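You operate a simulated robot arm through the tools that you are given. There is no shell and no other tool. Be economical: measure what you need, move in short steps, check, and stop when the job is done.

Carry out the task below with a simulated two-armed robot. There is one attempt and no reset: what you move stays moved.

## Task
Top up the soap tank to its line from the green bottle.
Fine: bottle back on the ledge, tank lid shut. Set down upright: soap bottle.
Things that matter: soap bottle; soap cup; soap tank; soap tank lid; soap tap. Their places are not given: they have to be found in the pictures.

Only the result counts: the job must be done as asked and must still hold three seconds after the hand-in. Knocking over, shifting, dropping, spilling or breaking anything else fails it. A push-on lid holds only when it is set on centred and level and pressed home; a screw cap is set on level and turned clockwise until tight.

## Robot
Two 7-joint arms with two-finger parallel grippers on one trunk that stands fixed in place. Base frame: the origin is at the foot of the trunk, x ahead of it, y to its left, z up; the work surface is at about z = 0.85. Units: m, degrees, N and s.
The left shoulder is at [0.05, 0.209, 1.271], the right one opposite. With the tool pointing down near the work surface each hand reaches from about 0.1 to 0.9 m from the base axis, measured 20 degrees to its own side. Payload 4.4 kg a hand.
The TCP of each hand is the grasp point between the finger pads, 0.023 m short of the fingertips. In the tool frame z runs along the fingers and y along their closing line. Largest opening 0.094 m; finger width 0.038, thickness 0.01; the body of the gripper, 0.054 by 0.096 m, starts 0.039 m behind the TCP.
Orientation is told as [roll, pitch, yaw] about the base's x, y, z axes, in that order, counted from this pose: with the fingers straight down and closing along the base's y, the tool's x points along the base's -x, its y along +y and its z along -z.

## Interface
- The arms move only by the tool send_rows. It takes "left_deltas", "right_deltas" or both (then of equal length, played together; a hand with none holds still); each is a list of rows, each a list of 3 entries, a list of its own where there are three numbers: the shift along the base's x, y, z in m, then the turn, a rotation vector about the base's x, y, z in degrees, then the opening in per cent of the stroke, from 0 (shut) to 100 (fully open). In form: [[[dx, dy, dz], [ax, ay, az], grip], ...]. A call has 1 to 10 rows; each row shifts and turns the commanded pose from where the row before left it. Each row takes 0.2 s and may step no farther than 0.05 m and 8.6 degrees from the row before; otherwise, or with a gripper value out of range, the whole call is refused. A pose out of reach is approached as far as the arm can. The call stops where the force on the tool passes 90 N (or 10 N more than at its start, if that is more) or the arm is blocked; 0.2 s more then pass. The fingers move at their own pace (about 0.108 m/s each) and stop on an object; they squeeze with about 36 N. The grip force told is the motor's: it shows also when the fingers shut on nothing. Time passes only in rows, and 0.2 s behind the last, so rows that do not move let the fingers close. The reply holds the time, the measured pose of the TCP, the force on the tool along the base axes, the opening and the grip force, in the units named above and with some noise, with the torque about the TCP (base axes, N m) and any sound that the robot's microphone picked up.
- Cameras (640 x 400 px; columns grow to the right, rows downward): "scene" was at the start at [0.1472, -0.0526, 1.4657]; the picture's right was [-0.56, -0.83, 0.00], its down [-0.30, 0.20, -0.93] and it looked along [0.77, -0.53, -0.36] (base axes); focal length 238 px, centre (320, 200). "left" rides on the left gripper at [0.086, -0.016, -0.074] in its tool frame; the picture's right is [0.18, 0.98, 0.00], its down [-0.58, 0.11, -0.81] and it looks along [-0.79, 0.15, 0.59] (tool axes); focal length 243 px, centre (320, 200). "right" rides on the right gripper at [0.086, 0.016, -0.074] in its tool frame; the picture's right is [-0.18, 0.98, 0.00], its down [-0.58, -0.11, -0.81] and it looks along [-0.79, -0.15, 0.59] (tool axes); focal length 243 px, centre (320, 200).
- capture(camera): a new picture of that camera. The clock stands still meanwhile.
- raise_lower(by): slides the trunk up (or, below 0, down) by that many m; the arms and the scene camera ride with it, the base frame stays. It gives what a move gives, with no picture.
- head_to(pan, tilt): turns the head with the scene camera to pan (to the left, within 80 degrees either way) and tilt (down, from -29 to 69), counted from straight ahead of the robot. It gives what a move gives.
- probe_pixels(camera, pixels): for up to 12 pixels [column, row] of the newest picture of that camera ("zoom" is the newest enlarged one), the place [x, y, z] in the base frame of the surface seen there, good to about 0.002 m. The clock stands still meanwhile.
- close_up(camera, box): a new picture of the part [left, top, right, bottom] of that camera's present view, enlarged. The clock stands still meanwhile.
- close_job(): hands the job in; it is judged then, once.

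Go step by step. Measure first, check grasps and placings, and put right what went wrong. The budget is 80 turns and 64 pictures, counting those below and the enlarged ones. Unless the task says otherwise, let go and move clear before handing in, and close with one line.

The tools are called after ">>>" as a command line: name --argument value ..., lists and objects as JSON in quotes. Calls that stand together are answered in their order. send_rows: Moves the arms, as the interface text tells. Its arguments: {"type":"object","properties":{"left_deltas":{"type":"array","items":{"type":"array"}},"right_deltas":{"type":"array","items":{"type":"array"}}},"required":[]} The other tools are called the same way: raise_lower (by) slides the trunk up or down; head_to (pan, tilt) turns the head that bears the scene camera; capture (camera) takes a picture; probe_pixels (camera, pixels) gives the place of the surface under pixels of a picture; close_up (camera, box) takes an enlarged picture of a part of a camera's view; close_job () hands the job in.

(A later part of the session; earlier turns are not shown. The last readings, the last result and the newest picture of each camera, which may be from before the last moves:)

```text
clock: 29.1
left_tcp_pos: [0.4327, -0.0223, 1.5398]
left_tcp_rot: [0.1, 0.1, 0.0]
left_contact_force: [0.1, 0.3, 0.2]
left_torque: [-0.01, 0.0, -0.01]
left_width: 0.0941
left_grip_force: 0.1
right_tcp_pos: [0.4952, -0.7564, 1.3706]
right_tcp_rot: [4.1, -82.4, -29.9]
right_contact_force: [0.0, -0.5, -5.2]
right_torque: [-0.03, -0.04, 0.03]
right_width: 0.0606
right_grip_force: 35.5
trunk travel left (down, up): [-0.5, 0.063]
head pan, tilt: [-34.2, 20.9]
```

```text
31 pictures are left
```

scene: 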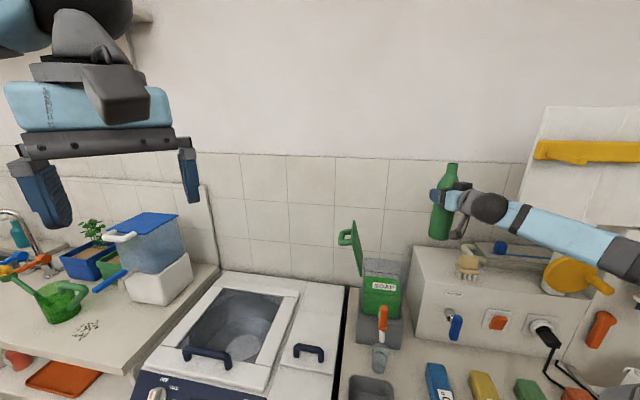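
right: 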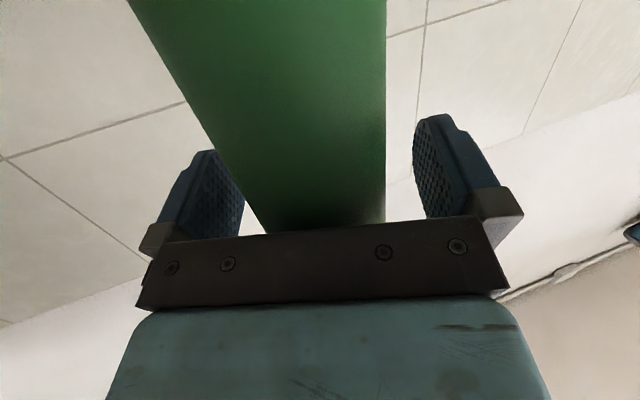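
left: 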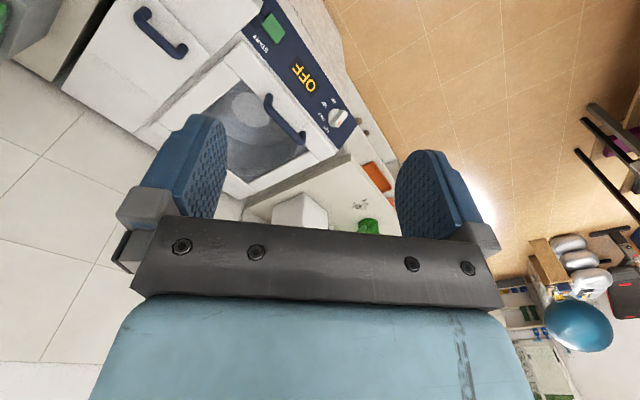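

The bottle is held (about 0.5 kg) and clear. I move it toward the tank's right side while tilting 40°, staying high.

>>> send_rows --right_deltas '[[[0.005, 0.014, 0], [-7.19, 3.5, 0], 0], [[0.005, 0.014, 0], [-7.19, 3.5, 0], 0], [[0.005, 0.014, 0], [-7.19, 3.5, 0], 0], [[0.005, 0.014, 0], [-7.19, 3.5, 0], 0], [[0.005, 0.014, 0], [-7.19, 3.5, 0], 0], [[0, 0, 0], [0, 0, 0], 0]]'

>>> close_up --camera "scene" --box '[320, 140, 520, 340]'

```text
clock: 30.6
left_tcp_pos: [0.4331, -0.0226, 1.5383]
left_tcp_rot: [-0.1, 0.0, 0.0]
left_contact_force: [-0.2, -0.2, 0.1]
left_torque: [0.0, -0.03, 0.0]
left_width: 0.094
left_grip_force: 0.1
right_tcp_pos: [0.5104, -0.6926, 1.3759]
right_tcp_rot: [-77.1, -55.8, 49.2]
right_contact_force: [0.0, 0.6, -5.3]
right_torque: [0.14, -0.08, -0.04]
right_width: 0.0605
right_grip_force: 36.2
right hand out of reach, approached as far as the arm can: row 5
trunk travel left (down, up): [-0.5, 0.063]
head pan, tilt: [-34.2, 20.9]
```

```text
2.00 times, centred on (420, 240) of scene
```

zoom: 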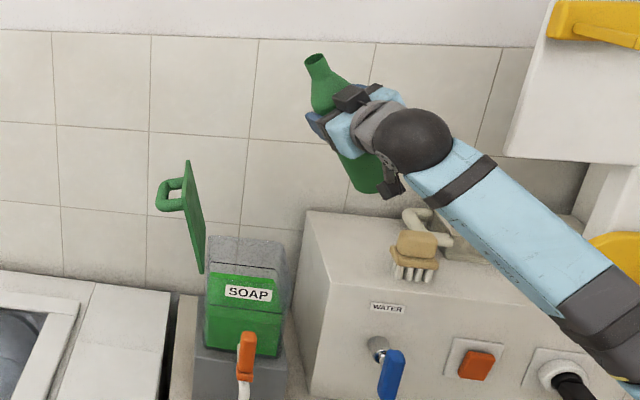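

Tilt works out to 34° before a joint limit. I try yawing the hand toward +x and lowering a little, to see whether the tilt frees up.

>>> send_rows --right_deltas '[[[0, 0, -0.02], [0, 0, 7], 0], [[0, 0, -0.02], [0, 0, 7], 0], [[0, 0, 0], [-7.6, 1.7, 0], 0], [[0, 0, 0], [-7.6, 1.7, 0], 0], [[0, 0, 0], [0, 0, 0], 0]]'

```text
clock: 31.8
left_tcp_pos: [0.4321, -0.0224, 1.5396]
left_tcp_rot: [0.0, 0.0, 0.0]
left_contact_force: [0.7, 0.1, 0.1]
left_torque: [0.02, 0.04, 0.01]
left_width: 0.094
left_grip_force: 0.0
right_tcp_pos: [0.5117, -0.6922, 1.3349]
right_tcp_rot: [-81.9, -40.4, 67.0]
right_contact_force: [-0.2, 0.2, -5.5]
right_torque: [0.21, -0.05, -0.01]
right_width: 0.0605
right_grip_force: 35.9
trunk travel left (down, up): [-0.5, 0.063]
head pan, tilt: [-34.2, 20.9]
```

Yawing freed it: tilt is now ~50° with the mouth near (0.539,-0.627,1.395), already over the tank. I lower and shift while the tilt is still moderate.

>>> send_rows --right_deltas '[[[0.008, -0.002, -0.027], [0, 0, 3], 0], [[0.008, -0.002, -0.027], [0, 0, 3], 0], [[0.002, 0, -0.01], [-4.9, 0.87, 0], 0], [[0, 0, -0.01], [-4.9, 0.87, 0], 0], [[0, 0, 0], [0, 0, 0], 0]]'

>>> close_up --camera "scene" --box '[340, 180, 500, 340]'

```text
clock: 33.0
left_tcp_pos: [0.4333, -0.0238, 1.5399]
left_tcp_rot: [0.1, 0.1, 0.0]
left_contact_force: [-0.4, 0.0, -0.6]
left_torque: [-0.01, -0.02, 0.01]
left_width: 0.0942
left_grip_force: 0.0
right_tcp_pos: [0.5287, -0.7034, 1.2911]
right_tcp_rot: [-81.5, -40.8, 72.9]
right_contact_force: [0.5, -0.3, -6.1]
right_torque: [0.21, -0.07, -0.01]
right_width: 0.0605
right_grip_force: 35.8
right hand out of reach, approached as far as the arm can: row 1, 2, 3, 4
trunk travel left (down, up): [-0.5, 0.063]
head pan, tilt: [-34.2, 20.9]
```

```text
2.50 times, centred on (420, 260) of scene
```

zoom: 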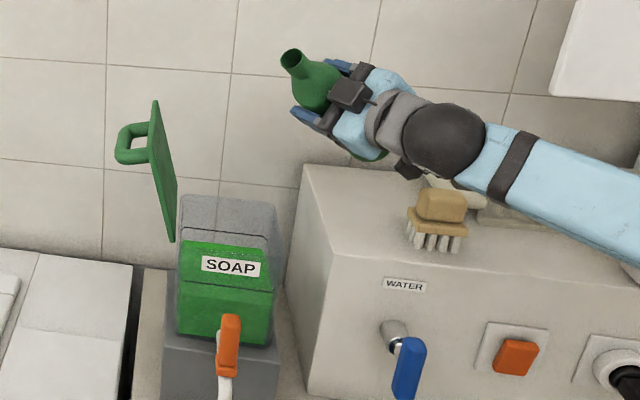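

Lowering is what hits the limit, so I will use the trunk to lower instead. First I go back up slightly and tilt to about 62°.

>>> send_rows --right_deltas '[[[-0.004, 0.003, 0.02], [0, 0, 0], 0], [[-0.004, 0.004, 0.02], [0, 0, 0], 0], [[0, 0, 0.01], [-4.85, 1.2, 0], 0], [[0, 0, 0], [-4.85, 1.2, 0], 0], [[0, 0, 0], [0, 0, 0], 0]]'

```text
clock: 34.1
left_tcp_pos: [0.4319, -0.0236, 1.5396]
left_tcp_rot: [0.0, 0.1, 0.0]
left_contact_force: [-0.1, -0.5, 0.6]
left_torque: [0.01, -0.03, 0.02]
left_width: 0.0938
left_grip_force: 0.1
right_tcp_pos: [0.5217, -0.695, 1.3427]
right_tcp_rot: [-82.0, -33.2, 73.0]
right_contact_force: [-0.2, 0.2, -5.4]
right_torque: [0.23, -0.06, 0.0]
right_width: 0.0606
right_grip_force: 35.8
trunk travel left (down, up): [-0.5, 0.063]
head pan, tilt: [-34.2, 20.9]
```

Tilt is 57° with no limit hit. I nudge toward the tank and lower the trunk by 0.08.

>>> send_rows --right_deltas '[[[0.008, 0.01, 0], [0, 0, 0], 0], [[0, 0, 0], [0, 0, 0], 0]]'

>>> raise_lower --by -0.08

>>> close_up --camera "scene" --box '[340, 160, 500, 320]'

```text
clock: 34.8
left_tcp_pos: [0.4322, -0.023, 1.5405]
left_tcp_rot: [0.0, 0.0, -0.1]
left_contact_force: [0.2, 0.3, 0.7]
left_torque: [0.0, 0.03, -0.02]
left_width: 0.0939
left_grip_force: 0.0
right_tcp_pos: [0.5312, -0.683, 1.3522]
right_tcp_rot: [-81.6, -31.0, 73.1]
right_contact_force: [-1.0, 0.5, -5.0]
right_torque: [0.22, -0.06, 0.01]
right_width: 0.0604
right_grip_force: 36.1
right hand out of reach, approached as far as the arm can: row 1
trunk travel left (down, up): [-0.5, 0.063]
head pan, tilt: [-34.2, 20.9]
```

```text
clock: 35.9
left_tcp_pos: [0.4326, -0.024, 1.4595]
left_tcp_rot: [0.1, 0.0, 0.1]
left_contact_force: [-1.0, 1.1, 0.3]
left_torque: [0.02, 0.03, -0.01]
left_width: 0.0941
left_grip_force: 0.0
right_tcp_pos: [0.5314, -0.6836, 1.2717]
right_tcp_rot: [-81.6, -31.0, 73.2]
right_contact_force: [-0.3, -0.1, -4.5]
right_torque: [0.21, -0.07, -0.02]
right_width: 0.0604
right_grip_force: 36.1
trunk travel left (down, up): [-0.42, 0.143]
head pan, tilt: [-34.2, 20.9]
```

```text
2.50 times, centred on (420, 240) of scene
```

zoom: 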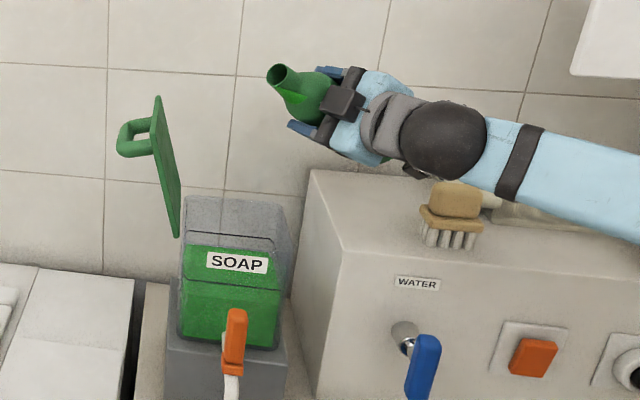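

Tilt is 59°, mouth about (0.554,-0.608,1.319), over the tank. A brighter green patch appears under the neck at zoom (290,95); I look closer.

>>> close_up --camera "scene" --box '[370, 170, 440, 270]'

```text
4.00 times, centred on (405, 220) of scene
```

zoom: 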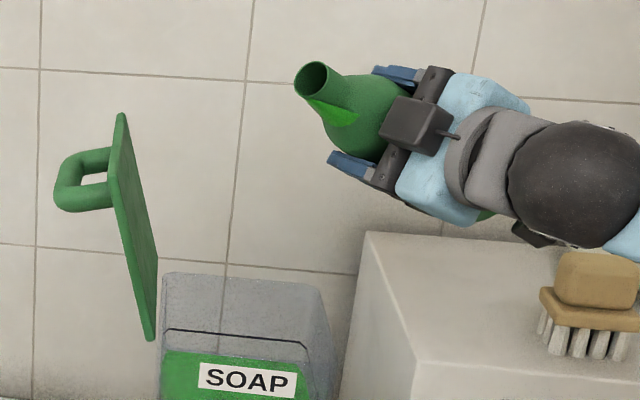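

The soap is just reaching the neck, so pouring starts soon. I lower the trunk another 0.04 to keep the fall short.

>>> raise_lower --by -0.04

>>> close_up --camera "scene" --box '[350, 170, 470, 290]'

>>> probe_pixels --camera "zoom" --pixels '[[270, 120], [230, 90], [250, 110], [160, 290], [250, 300], [220, 270], [280, 290], [450, 215], [460, 235], [470, 260]]'

```text
clock: 36.8
left_tcp_pos: [0.4318, -0.0226, 1.4184]
left_tcp_rot: [0.0, 0.0, 0.1]
left_contact_force: [0.2, 2.0, 0.9]
left_torque: [-0.03, 0.01, 0.02]
left_width: 0.0942
left_grip_force: 0.1
right_tcp_pos: [0.5306, -0.6843, 1.2309]
right_tcp_rot: [-81.7, -31.0, 73.2]
right_contact_force: [-0.4, -0.5, -4.9]
right_torque: [0.22, -0.02, 0.02]
right_width: 0.0604
right_grip_force: 36.2
trunk travel left (down, up): [-0.38, 0.183]
head pan, tilt: [-34.2, 20.9]
```

```text
3.33 times, centred on (410, 230) of scene
```

zoom: 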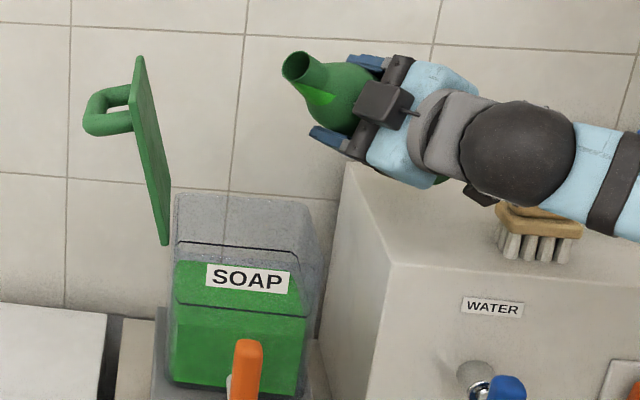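

```text
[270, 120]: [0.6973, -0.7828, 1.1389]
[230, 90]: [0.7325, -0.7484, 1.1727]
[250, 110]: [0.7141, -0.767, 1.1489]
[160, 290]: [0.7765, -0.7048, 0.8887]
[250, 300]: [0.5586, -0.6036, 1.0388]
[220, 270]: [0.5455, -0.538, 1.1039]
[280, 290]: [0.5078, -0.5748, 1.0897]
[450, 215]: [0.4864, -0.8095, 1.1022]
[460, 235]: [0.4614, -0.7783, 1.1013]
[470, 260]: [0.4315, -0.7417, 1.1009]
```

I verify the mouth location by probing the rim at zoom (300,65).

>>> probe_pixels --camera "zoom" --pixels '[[287, 70], [300, 53], [311, 62], [300, 84], [318, 97], [345, 85]]'

```text
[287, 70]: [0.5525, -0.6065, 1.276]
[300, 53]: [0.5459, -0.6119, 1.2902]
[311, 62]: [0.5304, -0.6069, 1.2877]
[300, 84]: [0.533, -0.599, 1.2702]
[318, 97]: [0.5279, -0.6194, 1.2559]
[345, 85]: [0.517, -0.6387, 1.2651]
```

The mouth is over the opening at about (0.545,-0.605,1.278). I tilt 5° more and look.

>>> send_rows --right_deltas '[[[0.006, -0.006, 0], [-2.4, 0.72, 0], 0], [[0, 0, 0], [-2.4, 0.72, 0], 0], [[0, 0, 0], [0, 0, 0], 0]]'

>>> close_up --camera "scene" --box '[350, 170, 470, 290]'

>>> probe_pixels --camera "zoom" --pixels '[[190, 280], [250, 300], [240, 304], [205, 295], [300, 70], [290, 75]]'

```text
clock: 37.5
left_tcp_pos: [0.4316, -0.0227, 1.419]
left_tcp_rot: [0.0, 0.0, -0.1]
left_contact_force: [0.1, 0.2, 0.9]
left_torque: [-0.02, 0.01, 0.01]
left_width: 0.0942
left_grip_force: 0.0
right_tcp_pos: [0.5429, -0.6852, 1.2288]
right_tcp_rot: [-81.3, -31.1, 72.8]
right_contact_force: [0.1, 0.1, -5.0]
right_torque: [0.21, -0.05, 0.01]
right_width: 0.0603
right_grip_force: 35.7
right hand out of reach, approached as far as the arm can: row 1, 2
trunk travel left (down, up): [-0.38, 0.183]
head pan, tilt: [-34.2, 20.9]
```

```text
3.33 times, centred on (410, 230) of scene
```

zoom: 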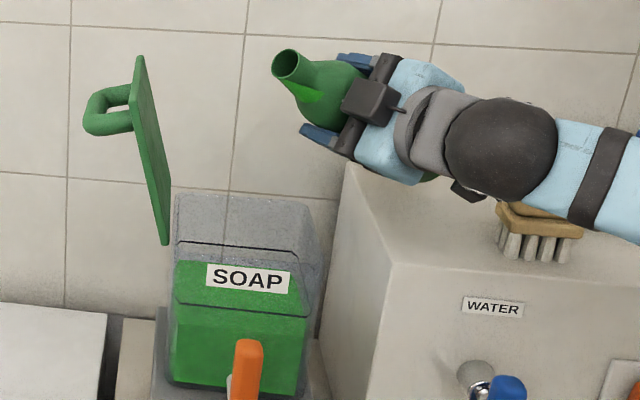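

```text
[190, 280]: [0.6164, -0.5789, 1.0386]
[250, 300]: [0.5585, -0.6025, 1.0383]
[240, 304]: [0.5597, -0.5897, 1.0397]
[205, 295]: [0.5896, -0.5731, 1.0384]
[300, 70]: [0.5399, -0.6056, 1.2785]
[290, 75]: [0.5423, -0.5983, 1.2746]
```

Sideways tilt is capped near 59° by the wrist roll. Pitching the hand down (fingers from horizontal to down) tips the bottle forward instead, which the arm does easily. I raise the trunk, then untilt the bottle upright.

>>> raise_lower --by 0.12

>>> send_rows --right_deltas '[[[-0.004, 0.0, 0], [7.65, -2.34, 0], 0], [[-0.004, 0.0, 0], [7.65, -2.34, 0], 0], [[-0.004, 0.0, 0], [7.65, -2.34, 0], 0], [[-0.006, 0.0, 0], [7.65, -2.34, 0], 0], [[-0.006, 0.0, 0], [7.65, -2.34, 0], 0], [[-0.006, 0.0, 0], [7.65, -2.34, 0], 0], [[-0.006, 0.0, 0], [7.65, -2.34, 0], 0], [[0, 0.0, 0], [2, -0.6, 0], 0]]'

>>> capture --camera "scene"

```text
clock: 39.0
left_tcp_pos: [0.4333, -0.0237, 1.5395]
left_tcp_rot: [0.1, 0.0, -0.1]
left_contact_force: [0.0, -0.8, 0.7]
left_torque: [0.0, 0.02, 0.01]
left_width: 0.0938
left_grip_force: 0.0
right_tcp_pos: [0.5429, -0.6849, 1.3472]
right_tcp_rot: [-81.3, -31.2, 72.7]
right_contact_force: [0.1, -0.9, -5.0]
right_torque: [0.24, -0.07, -0.01]
right_width: 0.0605
right_grip_force: 35.7
trunk travel left (down, up): [-0.5, 0.063]
head pan, tilt: [-34.2, 20.9]
```

```text
clock: 40.9
left_tcp_pos: [0.4329, -0.0247, 1.5395]
left_tcp_rot: [-0.1, 0.0, 0.0]
left_contact_force: [-0.8, 0.4, -0.1]
left_torque: [-0.01, 0.01, -0.01]
left_width: 0.094
left_grip_force: 0.0
right_tcp_pos: [0.5079, -0.6834, 1.3495]
right_tcp_rot: [-71.5, -89.3, 63.0]
right_contact_force: [0.0, -0.3, -6.0]
right_torque: [-0.02, 0.0, 0.01]
right_width: 0.0609
right_grip_force: 36.2
trunk travel left (down, up): [-0.5, 0.063]
head pan, tilt: [-34.2, 20.9]
```

```text
24 pictures are left
```

scene: 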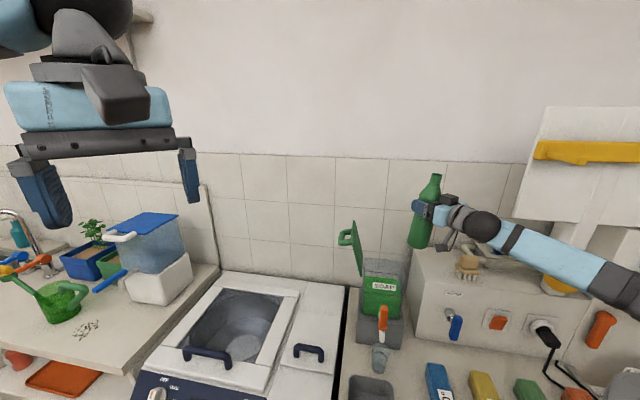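

Upright again, fingers heading about −8°. Now I shift toward (0.473,-0.595) while pitching the hand down 48°.

>>> send_rows --right_deltas '[[[-0.006, 0.0147, 0], [1.2, 7.9, 0], 0], [[-0.006, 0.0147, 0], [1.2, 7.9, 0], 0], [[-0.006, 0.0147, 0], [1.2, 7.9, 0], 0], [[-0.006, 0.0147, 0], [1.2, 7.9, 0], 0], [[-0.006, 0.0147, 0], [1.2, 7.9, 0], 0], [[-0.005, 0.0145, 0], [1.2, 7.9, 0], 0], [[0, 0, 0], [0, 0, 0], 0]]'

```text
clock: 42.5
left_tcp_pos: [0.4331, -0.0227, 1.5395]
left_tcp_rot: [0.1, 0.0, -0.1]
left_contact_force: [-0.8, 0.3, -0.7]
left_torque: [0.01, 0.01, 0.01]
left_width: 0.0941
left_grip_force: 0.0
right_tcp_pos: [0.4712, -0.5942, 1.3507]
right_tcp_rot: [-0.5, -41.6, -7.6]
right_contact_force: [-0.4, 0.2, -5.1]
right_torque: [-0.03, -0.19, -0.01]
right_width: 0.0609
right_grip_force: 36.1
trunk travel left (down, up): [-0.5, 0.063]
head pan, tilt: [-34.2, 20.9]
```

Tilt is 48° with no limit problems. I lower to z≈1.23 while tilting to about 56°.

>>> send_rows --right_deltas '[[[0, 0, -0.03], [0.3, 2, 0], 0], [[0, 0, -0.03], [0.3, 2, 0], 0], [[0, 0, -0.03], [0.3, 2, 0], 0], [[0, 0, -0.03], [0.3, 2, 0], 0], [[0, 0, 0], [0, 0, 0], 0]]'

>>> close_up --camera "scene" --box '[330, 190, 450, 310]'

>>> probe_pixels --camera "zoom" --pixels '[[200, 260], [230, 280], [210, 285], [260, 250], [240, 200], [270, 180]]'

```text
clock: 43.6
left_tcp_pos: [0.4322, -0.0231, 1.5387]
left_tcp_rot: [0.0, -0.1, 0.1]
left_contact_force: [-0.7, 0.1, 0.1]
left_torque: [0.0, 0.0, -0.04]
left_width: 0.0938
left_grip_force: 0.0
right_tcp_pos: [0.4732, -0.5992, 1.2296]
right_tcp_rot: [-0.4, -33.8, -7.7]
right_contact_force: [0.2, -0.1, -5.8]
right_torque: [-0.06, -0.25, 0.02]
right_width: 0.0607
right_grip_force: 35.6
trunk travel left (down, up): [-0.5, 0.063]
head pan, tilt: [-34.2, 20.9]
```

```text
3.33 times, centred on (390, 250) of scene
```

zoom: 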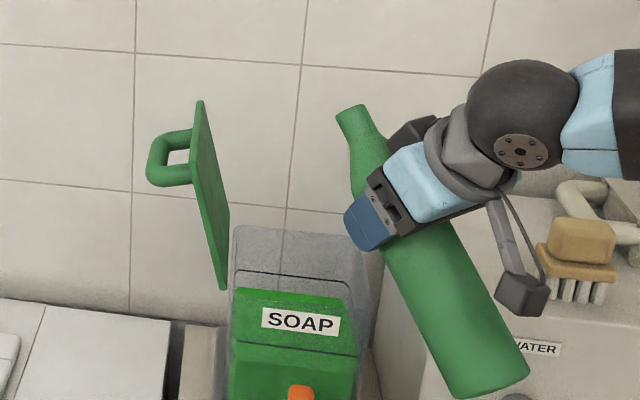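

```text
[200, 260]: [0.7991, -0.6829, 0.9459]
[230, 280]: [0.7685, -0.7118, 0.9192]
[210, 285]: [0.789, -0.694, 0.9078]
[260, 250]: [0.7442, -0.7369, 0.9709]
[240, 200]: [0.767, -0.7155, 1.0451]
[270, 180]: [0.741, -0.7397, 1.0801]
```

The mouth is over the opening at about z 1.28. I lower 3 cm and tilt to ~64°, where soap should start to run.

>>> send_rows --right_deltas '[[[0, 0, -0.015], [0.5, 3.9, 0], 0], [[0, 0, -0.015], [0.5, 3.9, 0], 0], [[0, 0, 0], [0, 0, 0], 0], [[0, 0, 0], [0, 0, 0], 0]]'

>>> close_up --camera "scene" --box '[350, 210, 450, 310]'

>>> probe_pixels --camera "zoom" --pixels '[[215, 245], [225, 275], [200, 270], [250, 290], [280, 250], [270, 275]]'

```text
clock: 44.6
left_tcp_pos: [0.4314, -0.0234, 1.5396]
left_tcp_rot: [0.0, 0.0, 0.0]
left_contact_force: [0.4, -0.2, 0.3]
left_torque: [0.01, 0.02, 0.04]
left_width: 0.094
left_grip_force: 0.0
right_tcp_pos: [0.4713, -0.5958, 1.1969]
right_tcp_rot: [-0.4, -25.8, -7.6]
right_contact_force: [0.7, 0.3, -5.5]
right_torque: [-0.03, -0.24, -0.03]
right_width: 0.0606
right_grip_force: 36.2
trunk travel left (down, up): [-0.5, 0.063]
head pan, tilt: [-34.2, 20.9]
```

```text
4.00 times, centred on (400, 260) of scene
```

zoom: 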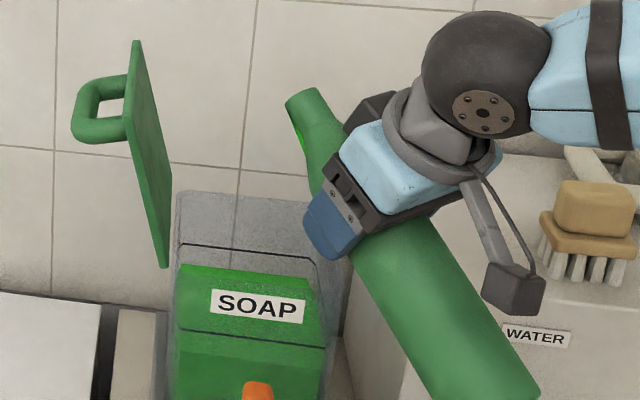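

```text
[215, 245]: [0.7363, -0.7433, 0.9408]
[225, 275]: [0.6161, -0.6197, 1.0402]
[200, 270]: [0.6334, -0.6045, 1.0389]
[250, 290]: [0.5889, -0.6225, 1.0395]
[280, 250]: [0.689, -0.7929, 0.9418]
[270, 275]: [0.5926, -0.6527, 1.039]
```

Level unchanged at 1.039. I tilt 6° more (to ~70°) and wait briefly.

>>> send_rows --right_deltas '[[[0, 0, 0], [0.45, 3, 0], 0], [[0, 0, 0], [0.45, 3, 0], 0], [[0, 0, 0], [0, 0, 0], 0], [[0, 0, 0], [0, 0, 0], 0], [[0, 0, 0], [0, 0, 0], 0]]'

>>> close_up --camera "scene" --box '[350, 210, 450, 310]'

>>> probe_pixels --camera "zoom" --pixels '[[225, 275], [200, 270], [250, 290], [270, 275], [290, 100], [300, 120]]'

```text
clock: 45.9
left_tcp_pos: [0.4326, -0.0223, 1.5385]
left_tcp_rot: [0.0, 0.0, 0.0]
left_contact_force: [-0.2, 0.3, 0.2]
left_torque: [-0.02, -0.03, -0.01]
left_width: 0.0939
left_grip_force: 0.2
right_tcp_pos: [0.4719, -0.5967, 1.199]
right_tcp_rot: [-0.3, -19.8, -7.7]
right_contact_force: [0.8, 0.2, -5.1]
right_torque: [-0.02, -0.26, 0.0]
right_width: 0.0605
right_grip_force: 36.4
trunk travel left (down, up): [-0.5, 0.063]
head pan, tilt: [-34.2, 20.9]
```

```text
4.00 times, centred on (400, 260) of scene
```

zoom: 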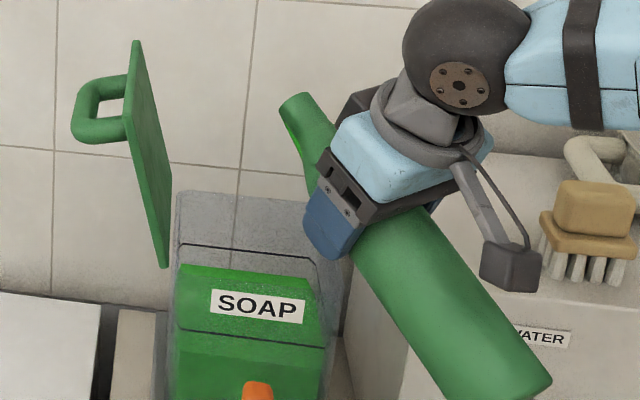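

```text
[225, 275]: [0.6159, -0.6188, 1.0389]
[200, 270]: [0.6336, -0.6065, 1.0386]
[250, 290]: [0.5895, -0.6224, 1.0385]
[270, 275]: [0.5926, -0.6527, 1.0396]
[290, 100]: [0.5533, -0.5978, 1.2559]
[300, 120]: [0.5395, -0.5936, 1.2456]
```

Still nothing leaves the bottle. I tilt 5° more and check.

>>> send_rows --right_deltas '[[[0, 0, -0.004], [0.4, 2.5, 0], 0], [[0, 0, -0.004], [0.4, 2.5, 0], 0], [[0, 0, 0], [0, 0, 0], 0], [[0, 0, 0], [0, 0, 0], 0], [[0, 0, 0], [0, 0, 0], 0]]'

>>> close_up --camera "scene" --box '[350, 210, 450, 310]'

>>> probe_pixels --camera "zoom" --pixels '[[225, 275], [200, 270], [250, 290], [270, 275]]'

```text
clock: 47.0
left_tcp_pos: [0.4329, -0.0232, 1.5393]
left_tcp_rot: [0.0, -0.1, 0.0]
left_contact_force: [0.1, 0.4, -0.7]
left_torque: [0.0, 0.04, 0.02]
left_width: 0.0942
left_grip_force: 0.1
right_tcp_pos: [0.472, -0.5951, 1.1926]
right_tcp_rot: [-0.1, -14.7, -7.6]
right_contact_force: [-0.3, -0.5, -5.3]
right_torque: [-0.02, -0.25, 0.0]
right_width: 0.0607
right_grip_force: 36.1
trunk travel left (down, up): [-0.5, 0.063]
head pan, tilt: [-34.2, 20.9]
```

```text
4.00 times, centred on (400, 260) of scene
```

zoom: 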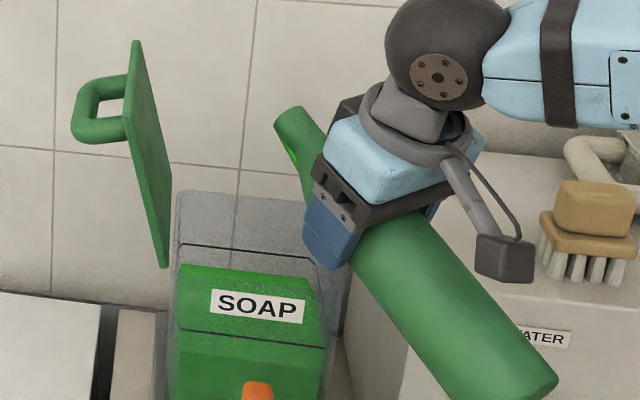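

```text
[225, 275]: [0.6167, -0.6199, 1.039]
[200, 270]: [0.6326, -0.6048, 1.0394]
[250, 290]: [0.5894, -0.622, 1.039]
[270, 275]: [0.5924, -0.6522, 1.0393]
```

Still no flow at 75°. I go on in small tilts, watching force and sound instead of pictures.

>>> send_rows --right_deltas '[[[0, 0, 0], [0.4, 3, 0], 0], [[0, 0, 0], [0, 0, 0], 0], [[0, 0, 0], [0, 0, 0], 0], [[0, 0, 0], [0, 0, 0], 0]]'

```text
clock: 48.0
left_tcp_pos: [0.4331, -0.0231, 1.5393]
left_tcp_rot: [0.0, 0.0, 0.1]
left_contact_force: [0.2, -0.3, 0.1]
left_torque: [0.0, -0.02, 0.01]
left_width: 0.094
left_grip_force: 0.0
right_tcp_pos: [0.4728, -0.5956, 1.192]
right_tcp_rot: [-0.1, -11.7, -7.7]
right_contact_force: [0.4, -0.2, -5.7]
right_torque: [-0.04, -0.27, -0.04]
right_width: 0.0605
right_grip_force: 36.2
trunk travel left (down, up): [-0.5, 0.063]
head pan, tilt: [-34.2, 20.9]
```

No change at 78°. Another 4°.

>>> send_rows --right_deltas '[[[0, 0, 0], [0.5, 4, 0], 0], [[0, 0, 0], [0, 0, 0], 0], [[0, 0, 0], [0, 0, 0], 0], [[0, 0, 0], [0, 0, 0], 0]]'

>>> close_up --camera "scene" --box '[350, 210, 450, 310]'

>>> probe_pixels --camera "zoom" --pixels '[[225, 275], [200, 270], [250, 290], [270, 275]]'

```text
clock: 49.0
left_tcp_pos: [0.4323, -0.0234, 1.5394]
left_tcp_rot: [0.1, 0.0, 0.0]
left_contact_force: [0.3, 0.4, -0.2]
left_torque: [-0.02, 0.0, 0.0]
left_width: 0.0942
left_grip_force: 0.1
right_tcp_pos: [0.4727, -0.5955, 1.1918]
right_tcp_rot: [-0.3, -7.6, -7.8]
right_contact_force: [-0.2, 0.6, -5.4]
right_torque: [-0.06, -0.26, 0.01]
right_width: 0.0607
right_grip_force: 36.2
trunk travel left (down, up): [-0.5, 0.063]
head pan, tilt: [-34.2, 20.9]
```

```text
4.00 times, centred on (400, 260) of scene
```

zoom: 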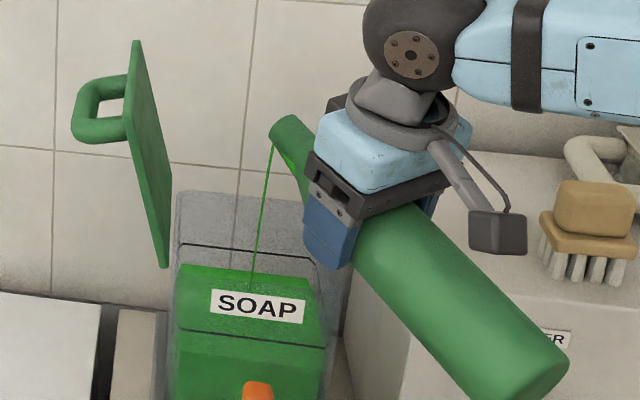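

```text
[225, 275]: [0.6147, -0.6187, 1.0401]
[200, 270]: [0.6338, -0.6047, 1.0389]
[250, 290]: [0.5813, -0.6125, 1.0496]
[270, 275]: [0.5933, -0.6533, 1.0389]
```

A thin stream is falling into the tank at about (0.58,-0.61) at 82°. I tilt 2° more and let it run two seconds.

>>> send_rows --right_deltas '[[[0, 0, 0], [0.3, 2, 0], 0], [[0, 0, 0], [0, 0, 0], 0], [[0, 0, 0], [0, 0, 0], 0], [[0, 0, 0], [0, 0, 0], 0], [[0, 0, 0], [0, 0, 0], 0], [[0, 0, 0], [0, 0, 0], 0], [[0, 0, 0], [0, 0, 0], 0], [[0, 0, 0], [0, 0, 0], 0], [[0, 0, 0], [0, 0, 0], 0]]'

>>> close_up --camera "scene" --box '[350, 210, 450, 310]'

>>> probe_pixels --camera "zoom" --pixels '[[225, 275], [200, 270], [285, 285], [270, 275]]'

```text
clock: 51.0
left_tcp_pos: [0.4318, -0.0231, 1.5396]
left_tcp_rot: [0.0, -0.1, 0.0]
left_contact_force: [0.1, 0.7, -0.8]
left_torque: [0.01, 0.0, 0.0]
left_width: 0.0937
left_grip_force: 0.1
right_tcp_pos: [0.4704, -0.5957, 1.1934]
right_tcp_rot: [-0.1, -5.7, -7.8]
right_contact_force: [-0.1, 0.1, -4.9]
right_torque: [-0.04, -0.26, 0.01]
right_width: 0.0605
right_grip_force: 36.4
trunk travel left (down, up): [-0.5, 0.063]
head pan, tilt: [-34.2, 20.9]
```

```text
4.00 times, centred on (400, 260) of scene
```

zoom: 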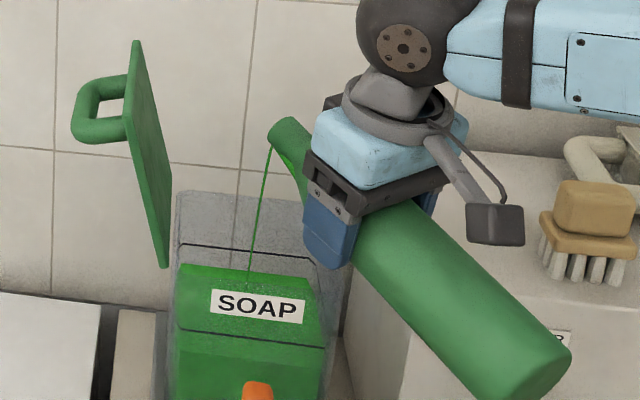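

```text
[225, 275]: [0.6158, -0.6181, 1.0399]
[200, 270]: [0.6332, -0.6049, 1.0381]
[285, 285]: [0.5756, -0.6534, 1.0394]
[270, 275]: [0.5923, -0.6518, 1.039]
```

The flow is slow (no measurable rise). I tilt to ~90° and run two seconds.

>>> send_rows --right_deltas '[[[0, 0, 0.002], [0.4, 3, 0], 0], [[0, 0, 0.002], [0.4, 3, 0], 0], [[0, 0, 0], [0, 0, 0], 0], [[0, 0, 0], [0, 0, 0], 0], [[0, 0, 0], [0, 0, 0], 0], [[0, 0, 0], [0, 0, 0], 0], [[0, 0, 0], [0, 0, 0], 0], [[0, 0, 0], [0, 0, 0], 0], [[0, 0, 0], [0, 0, 0], 0], [[0, 0, 0], [0, 0, 0], 0]]'

>>> close_up --camera "scene" --box '[350, 210, 450, 310]'

>>> probe_pixels --camera "zoom" --pixels '[[225, 275], [200, 270], [285, 285], [270, 275]]'

```text
clock: 53.2
left_tcp_pos: [0.4332, -0.0234, 1.5392]
left_tcp_rot: [0.1, 0.0, 0.0]
left_contact_force: [0.5, 0.3, 0.3]
left_torque: [0.0, 0.0, 0.0]
left_width: 0.0939
left_grip_force: 0.1
right_tcp_pos: [0.4706, -0.5954, 1.1964]
right_tcp_rot: [-0.2, 0.4, -7.7]
right_contact_force: [-0.1, 0.4, -4.6]
right_torque: [-0.06, -0.3, -0.01]
right_width: 0.0604
right_grip_force: 35.8
trunk travel left (down, up): [-0.5, 0.063]
head pan, tilt: [-34.2, 20.9]
```

```text
4.00 times, centred on (400, 260) of scene
```

zoom: 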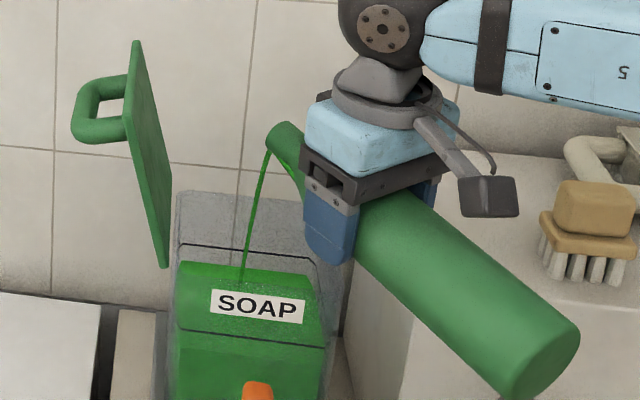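

```text
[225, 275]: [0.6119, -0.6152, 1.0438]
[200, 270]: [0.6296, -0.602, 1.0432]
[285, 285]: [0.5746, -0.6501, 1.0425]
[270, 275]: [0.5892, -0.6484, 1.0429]
```

The level is up to 1.043 (about 2 mm/s). I hold this tilt two more seconds.

>>> send_rows --right_deltas '[[[0, 0, 0], [0, 0, 0], 0], [[0, 0, 0], [0, 0, 0], 0], [[0, 0, 0], [0, 0, 0], 0], [[0, 0, 0], [0, 0, 0], 0], [[0, 0, 0], [0, 0, 0], 0], [[0, 0, 0], [0, 0, 0], 0], [[0, 0, 0], [0, 0, 0], 0], [[0, 0, 0], [0, 0, 0], 0], [[0, 0, 0], [0, 0, 0], 0], [[0, 0, 0], [0, 0, 0], 0]]'

>>> close_up --camera "scene" --box '[350, 210, 450, 310]'

>>> probe_pixels --camera "zoom" --pixels '[[225, 275], [200, 270], [285, 285], [270, 275]]'

```text
clock: 55.5
left_tcp_pos: [0.4322, -0.0219, 1.5401]
left_tcp_rot: [0.1, 0.0, 0.0]
left_contact_force: [0.7, 0.4, 0.1]
left_torque: [-0.02, 0.02, -0.03]
left_width: 0.0941
left_grip_force: 0.1
right_tcp_pos: [0.471, -0.5951, 1.1955]
right_tcp_rot: [-0.2, 0.4, -7.7]
right_contact_force: [-1.6, 1.0, -5.4]
right_torque: [-0.04, -0.27, 0.0]
right_width: 0.0602
right_grip_force: 36.1
trunk travel left (down, up): [-0.5, 0.063]
head pan, tilt: [-34.2, 20.9]
```

```text
4.00 times, centred on (400, 260) of scene
```

zoom: 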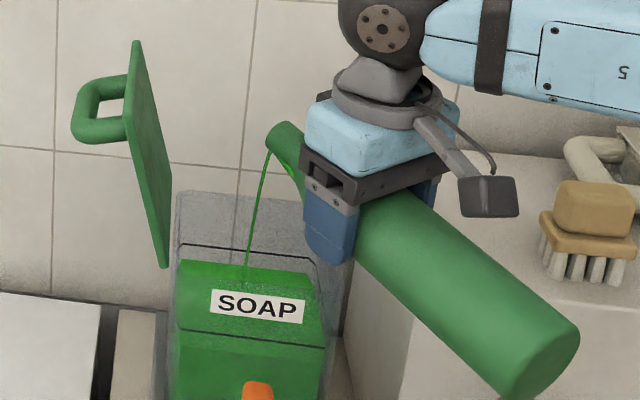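

```text
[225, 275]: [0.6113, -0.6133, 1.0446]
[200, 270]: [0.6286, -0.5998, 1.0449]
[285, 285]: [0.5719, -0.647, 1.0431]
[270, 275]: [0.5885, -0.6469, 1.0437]
```

The flow tapers with tilt held (1.0443). I tilt to 98° and wait.

>>> send_rows --right_deltas '[[[0, 0, 0.002], [0.5, 4, 0], 0], [[0, 0, 0.002], [0.5, 4, 0], 0], [[0, 0, 0], [0, 0, 0], 0], [[0, 0, 0], [0, 0, 0], 0], [[0, 0, 0], [0, 0, 0], 0], [[0, 0, 0], [0, 0, 0], 0], [[0, 0, 0], [0, 0, 0], 0], [[0, 0, 0], [0, 0, 0], 0], [[0, 0, 0], [0, 0, 0], 0], [[0, 0, 0], [0, 0, 0], 0]]'

>>> close_up --camera "scene" --box '[350, 210, 450, 310]'

>>> probe_pixels --camera "zoom" --pixels '[[225, 275], [200, 270], [285, 285], [270, 275]]'

```text
clock: 57.6
left_tcp_pos: [0.4323, -0.023, 1.5402]
left_tcp_rot: [0.1, 0.0, 0.0]
left_contact_force: [-0.1, -0.8, -1.0]
left_torque: [0.03, 0.02, -0.02]
left_width: 0.0938
left_grip_force: 0.1
right_tcp_pos: [0.4709, -0.5967, 1.2008]
right_tcp_rot: [-0.3, 8.5, -7.8]
right_contact_force: [0.3, -0.9, -4.0]
right_torque: [-0.03, -0.29, 0.03]
right_width: 0.0603
right_grip_force: 36.0
trunk travel left (down, up): [-0.5, 0.063]
head pan, tilt: [-34.2, 20.9]
```

```text
4.00 times, centred on (400, 260) of scene
```

zoom: 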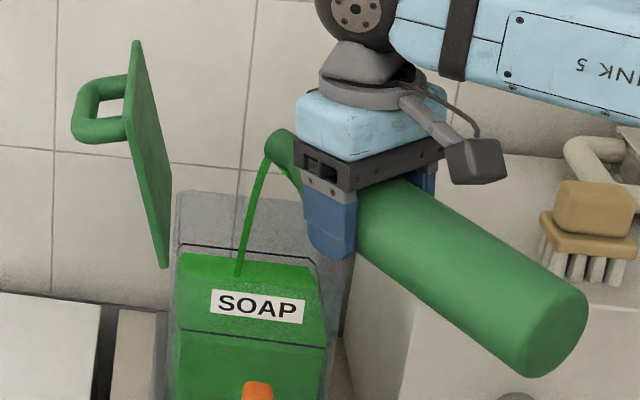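

```text
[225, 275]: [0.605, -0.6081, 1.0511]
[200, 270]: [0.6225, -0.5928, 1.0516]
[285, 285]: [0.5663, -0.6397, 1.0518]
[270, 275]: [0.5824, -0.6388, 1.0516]
```

The level is 1.0515; the line is at 1.061. I wait one more second at this tilt.

>>> send_rows --right_deltas '[[[0, 0, 0], [0, 0, 0], 0], [[0, 0, 0], [0, 0, 0], 0], [[0, 0, 0], [0, 0, 0], 0], [[0, 0, 0], [0, 0, 0], 0], [[0, 0, 0], [0, 0, 0], 0]]'

>>> close_up --camera "scene" --box '[350, 210, 450, 310]'

>>> probe_pixels --camera "zoom" --pixels '[[225, 275], [200, 270], [285, 285], [270, 275], [190, 264], [213, 280]]'

```text
clock: 58.9
left_tcp_pos: [0.4324, -0.0233, 1.5391]
left_tcp_rot: [0.0, 0.1, 0.0]
left_contact_force: [-0.5, 0.0, 0.3]
left_torque: [0.01, 0.05, -0.01]
left_width: 0.094
left_grip_force: 0.0
right_tcp_pos: [0.4711, -0.596, 1.2009]
right_tcp_rot: [-0.3, 8.6, -7.7]
right_contact_force: [-0.5, 0.1, -3.4]
right_torque: [0.0, -0.28, 0.0]
right_width: 0.0605
right_grip_force: 36.1
trunk travel left (down, up): [-0.5, 0.063]
head pan, tilt: [-34.2, 20.9]
```

```text
4.00 times, centred on (400, 260) of scene
```

zoom: 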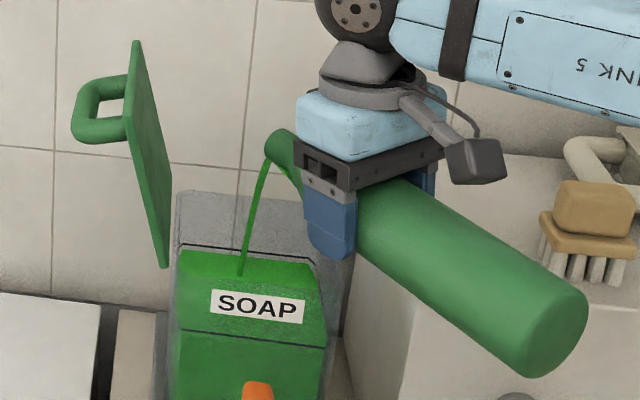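

```text
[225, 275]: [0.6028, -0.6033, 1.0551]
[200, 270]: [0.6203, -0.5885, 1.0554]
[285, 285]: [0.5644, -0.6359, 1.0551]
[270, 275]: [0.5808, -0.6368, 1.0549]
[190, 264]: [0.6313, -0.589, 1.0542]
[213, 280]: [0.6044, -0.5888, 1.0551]
```

Level 1.055. One more second.

>>> send_rows --right_deltas '[[[0, 0, 0], [0, 0, 0], 0], [[0, 0, 0], [0, 0, 0], 0], [[0, 0, 0], [0, 0, 0], 0], [[0, 0, 0], [0, 0, 0], 0], [[0, 0, 0], [0, 0, 0], 0]]'

>>> close_up --camera "scene" --box '[350, 210, 450, 310]'

>>> probe_pixels --camera "zoom" --pixels '[[225, 275], [200, 270], [285, 285], [270, 275], [190, 264], [213, 280]]'

```text
clock: 60.0
left_tcp_pos: [0.4324, -0.0234, 1.5391]
left_tcp_rot: [0.0, -0.1, -0.1]
left_contact_force: [0.4, -0.4, -0.1]
left_torque: [-0.01, -0.01, 0.0]
left_width: 0.094
left_grip_force: 0.0
right_tcp_pos: [0.471, -0.5958, 1.2]
right_tcp_rot: [-0.3, 8.5, -7.6]
right_contact_force: [0.7, 0.4, -1.9]
right_torque: [-0.04, -0.23, -0.02]
right_width: 0.0602
right_grip_force: 36.0
trunk travel left (down, up): [-0.5, 0.063]
head pan, tilt: [-34.2, 20.9]
```

```text
4.00 times, centred on (400, 260) of scene
```

zoom: 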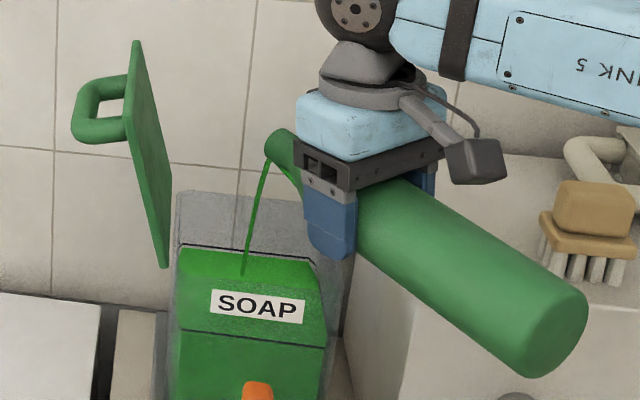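

```text
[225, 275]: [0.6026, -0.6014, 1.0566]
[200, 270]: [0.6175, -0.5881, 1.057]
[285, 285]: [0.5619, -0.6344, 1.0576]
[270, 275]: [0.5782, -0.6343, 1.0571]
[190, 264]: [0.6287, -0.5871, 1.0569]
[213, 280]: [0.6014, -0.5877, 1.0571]
```

Level 1.057, flow tapering. I wait two more seconds.

>>> send_rows --right_deltas '[[[0, 0, 0], [0, 0, 0], 0], [[0, 0, 0], [0, 0, 0], 0], [[0, 0, 0], [0, 0, 0], 0], [[0, 0, 0], [0, 0, 0], 0], [[0, 0, 0], [0, 0, 0], 0], [[0, 0, 0], [0, 0, 0], 0], [[0, 0, 0], [0, 0, 0], 0], [[0, 0, 0], [0, 0, 0], 0], [[0, 0, 0], [0, 0, 0], 0]]'

>>> close_up --camera "scene" --box '[350, 250, 420, 290]'

>>> probe_pixels --camera "zoom" --pixels '[[180, 150], [200, 130], [220, 160], [260, 150], [300, 140], [350, 190], [150, 150], [160, 250], [300, 250]]'

```text
clock: 62.0
left_tcp_pos: [0.4321, -0.0213, 1.5394]
left_tcp_rot: [0.0, 0.0, 0.0]
left_contact_force: [0.2, 0.0, -0.8]
left_torque: [0.04, 0.01, 0.0]
left_width: 0.094
left_grip_force: 0.1
right_tcp_pos: [0.4718, -0.5961, 1.2]
right_tcp_rot: [-0.3, 8.4, -7.7]
right_contact_force: [-0.8, 0.0, -3.0]
right_torque: [-0.02, -0.19, 0.01]
right_width: 0.0606
right_grip_force: 36.4
trunk travel left (down, up): [-0.5, 0.063]
head pan, tilt: [-34.2, 20.9]
```

```text
9.14 times, centred on (385, 270) of scene
```

zoom: 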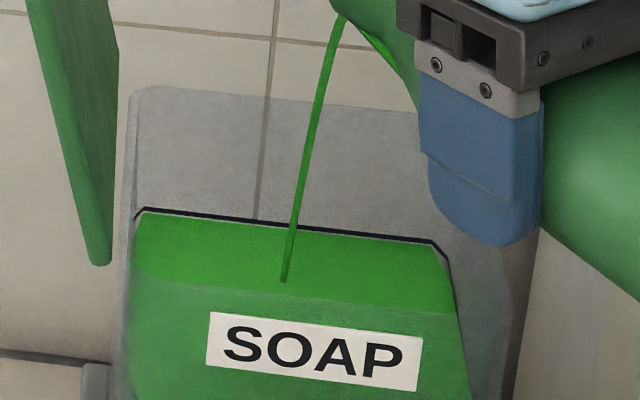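

```text
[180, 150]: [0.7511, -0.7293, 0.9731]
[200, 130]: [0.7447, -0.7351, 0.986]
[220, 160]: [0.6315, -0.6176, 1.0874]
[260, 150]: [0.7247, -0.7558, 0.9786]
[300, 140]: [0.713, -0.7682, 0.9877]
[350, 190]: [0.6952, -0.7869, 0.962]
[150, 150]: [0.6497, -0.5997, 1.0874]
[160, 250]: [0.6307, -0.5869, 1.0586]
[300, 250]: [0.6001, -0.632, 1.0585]
```

Level 1.0586, and the ring line shows just behind the liquid's back edge. I probe the line itself to fix the target.

>>> probe_pixels --camera "zoom" --pixels '[[200, 212], [200, 214], [350, 230], [350, 232], [400, 237], [440, 250], [200, 222], [350, 242], [137, 216], [250, 300]]'

>>> send_rows --right_deltas '[[[0, 0, 0], [0, 0, 0], 0], [[0, 0, 0], [0, 0, 0], 0], [[0, 0, 0], [0, 0, 0], 0], [[0, 0, 0], [0, 0, 0], 0], [[0, 0, 0], [0, 0, 0], 0], [[0, 0, 0], [0, 0, 0], 0]]'

>>> close_up --camera "scene" --box '[350, 250, 420, 290]'

>>> probe_pixels --camera "zoom" --pixels '[[180, 250], [160, 250], [300, 250], [350, 260], [400, 265], [220, 240], [200, 270], [250, 260]]'

```text
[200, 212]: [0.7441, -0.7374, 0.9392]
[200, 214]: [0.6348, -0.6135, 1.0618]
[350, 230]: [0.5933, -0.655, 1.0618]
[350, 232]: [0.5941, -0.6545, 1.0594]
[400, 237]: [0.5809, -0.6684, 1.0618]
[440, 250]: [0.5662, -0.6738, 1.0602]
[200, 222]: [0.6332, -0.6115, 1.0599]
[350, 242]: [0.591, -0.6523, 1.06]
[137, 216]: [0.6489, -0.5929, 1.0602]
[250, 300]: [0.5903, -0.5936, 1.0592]
```

```text
clock: 63.5
left_tcp_pos: [0.4321, -0.0219, 1.5402]
left_tcp_rot: [-0.1, 0.0, -0.1]
left_contact_force: [-0.6, 0.2, 0.0]
left_torque: [0.02, -0.01, 0.02]
left_width: 0.0935
left_grip_force: 0.0
right_tcp_pos: [0.4715, -0.5958, 1.2]
right_tcp_rot: [-0.3, 8.5, -7.7]
right_contact_force: [-0.7, 0.5, -1.8]
right_torque: [-0.03, -0.22, -0.02]
right_width: 0.0602
right_grip_force: 36.4
trunk travel left (down, up): [-0.5, 0.063]
head pan, tilt: [-34.2, 20.9]
```

```text
9.14 times, centred on (385, 270) of scene
```

zoom: 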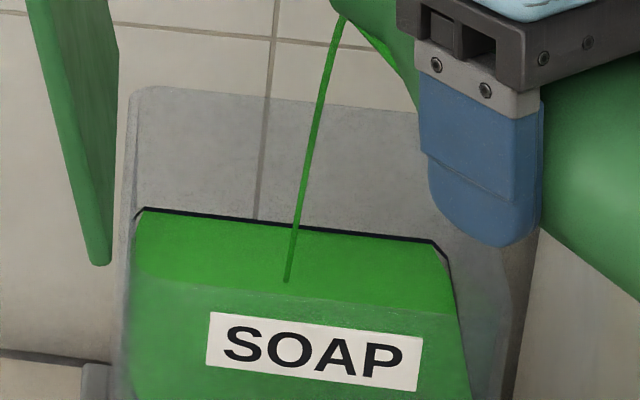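

```text
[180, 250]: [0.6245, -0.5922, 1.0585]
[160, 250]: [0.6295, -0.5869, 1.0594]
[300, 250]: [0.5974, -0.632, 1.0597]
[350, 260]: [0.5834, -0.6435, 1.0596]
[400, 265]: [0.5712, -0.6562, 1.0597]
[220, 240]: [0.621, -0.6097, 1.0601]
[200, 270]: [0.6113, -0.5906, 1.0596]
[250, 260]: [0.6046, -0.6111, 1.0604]
```

Level ≈1.0597, line 1.060–1.062. I let it run about one more second, then tip the bottle back.

>>> send_rows --right_deltas '[[[0, 0, 0], [0, 0, 0], 0], [[0, 0, 0], [0, 0, 0], 0], [[0, 0, 0], [0, 0, 0], 0], [[0, 0, 0], [0, 0, 0], 0], [[0, 0, 0.005], [-1, -8, 0], 0], [[0, 0, 0.01], [-1, -8, 0], 0], [[0, 0, 0.02], [-1, -8, 0], 0], [[0, 0, 0.02], [-1, -8, 0], 0], [[0, 0, 0.02], [-1, -8, 0], 0]]'

>>> close_up --camera "scene" --box '[350, 240, 430, 300]'

>>> probe_pixels --camera "zoom" --pixels '[[180, 250], [200, 260], [220, 245], [250, 250], [280, 255], [300, 260], [320, 270], [340, 270], [240, 265], [210, 275]]'

```text
clock: 65.5
left_tcp_pos: [0.4311, -0.022, 1.541]
left_tcp_rot: [0.1, -0.2, 0.0]
left_contact_force: [-0.2, -0.8, 0.0]
left_torque: [-0.02, 0.02, 0.01]
left_width: 0.094
left_grip_force: 0.0
right_tcp_pos: [0.4678, -0.5929, 1.2749]
right_tcp_rot: [0.2, -32.0, -7.8]
right_contact_force: [-0.3, 0.1, -2.2]
right_torque: [-0.02, -0.2, -0.03]
right_width: 0.0605
right_grip_force: 36.0
trunk travel left (down, up): [-0.5, 0.063]
head pan, tilt: [-34.2, 20.9]
```

```text
6.67 times, centred on (390, 270) of scene
```

zoom: 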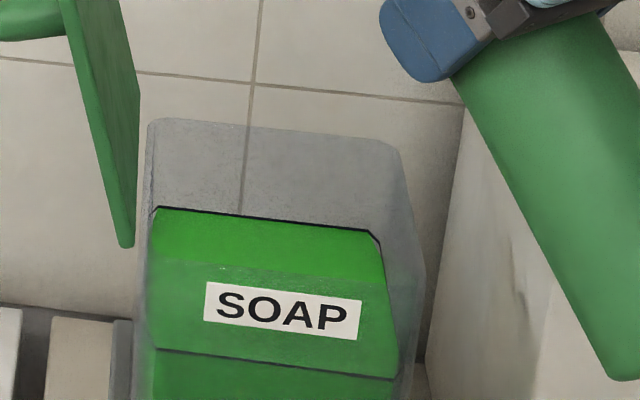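

```text
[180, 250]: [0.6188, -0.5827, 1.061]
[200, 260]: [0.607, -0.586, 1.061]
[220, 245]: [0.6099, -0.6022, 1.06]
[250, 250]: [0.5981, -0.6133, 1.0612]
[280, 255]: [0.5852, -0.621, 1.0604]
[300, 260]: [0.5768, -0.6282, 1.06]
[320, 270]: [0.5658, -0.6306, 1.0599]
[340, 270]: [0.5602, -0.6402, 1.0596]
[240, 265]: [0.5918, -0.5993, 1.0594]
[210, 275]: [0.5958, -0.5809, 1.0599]
```

The level reads 1.060–1.061 across the surface, at the line. Now I bring the bottle upright and back over its place on the ledge, high up.

>>> send_rows --right_deltas '[[[0.006, -0.0147, 0.018], [-1.15, -7.9, 0], 0], [[0.006, -0.0147, 0.018], [-1.15, -7.9, 0], 0], [[0.006, -0.0147, 0.018], [-1.15, -7.9, 0], 0], [[0.006, -0.0147, 0.018], [-1.15, -7.9, 0], 0], [[0.006, -0.0147, 0.013], [-1.15, -7.9, 0], 0], [[0.006, -0.0147, 0.01], [-1.15, -7.9, 0], 0], [[0, 0, 0], [-0.35, -2.4, 0], 0], [[-0.0045, -0.0256, 0], [0, 0, -6], 0], [[-0.0045, -0.0256, 0], [0, 0, -6], 0], [[-0.0045, -0.0256, 0], [0, 0, -6], 0]]'

>>> close_up --camera "scene" --box '[350, 150, 530, 310]'

```text
clock: 67.7
left_tcp_pos: [0.433, -0.0224, 1.5398]
left_tcp_rot: [0.0, 0.0, 0.0]
left_contact_force: [-0.8, -0.4, 0.0]
left_torque: [-0.02, -0.01, 0.0]
left_width: 0.0937
left_grip_force: 0.0
right_tcp_pos: [0.4944, -0.7611, 1.3684]
right_tcp_rot: [-2.7, -82.1, -23.3]
right_contact_force: [0.2, -0.1, -2.7]
right_torque: [-0.02, 0.01, 0.0]
right_width: 0.0605
right_grip_force: 36.0
trunk travel left (down, up): [-0.5, 0.063]
head pan, tilt: [-34.2, 20.9]
```

```text
2.50 times, centred on (440, 230) of scene
```

zoom: 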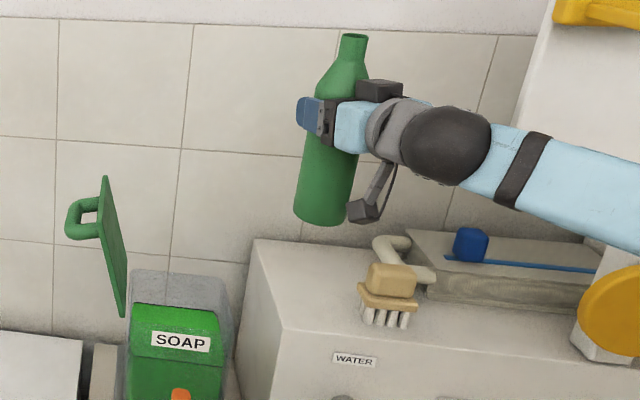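

The bottle looks upright over the ledge. I probe its sides to check it's vertical and how high the base is.

>>> probe_pixels --camera "zoom" --pixels '[[342, 60], [352, 60], [362, 60], [305, 165], [330, 165], [350, 165], [300, 205], [322, 205], [340, 205], [322, 222], [354, 38], [320, 218]]'

```text
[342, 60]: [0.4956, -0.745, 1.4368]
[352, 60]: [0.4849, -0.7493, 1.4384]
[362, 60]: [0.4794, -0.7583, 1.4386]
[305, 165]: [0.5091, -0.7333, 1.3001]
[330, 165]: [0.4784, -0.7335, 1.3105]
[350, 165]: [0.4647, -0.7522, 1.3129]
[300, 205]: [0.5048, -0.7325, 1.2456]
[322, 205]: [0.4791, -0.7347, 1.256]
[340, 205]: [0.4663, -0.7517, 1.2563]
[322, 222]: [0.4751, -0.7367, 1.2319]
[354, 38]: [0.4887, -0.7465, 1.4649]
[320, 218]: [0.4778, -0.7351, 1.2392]
```

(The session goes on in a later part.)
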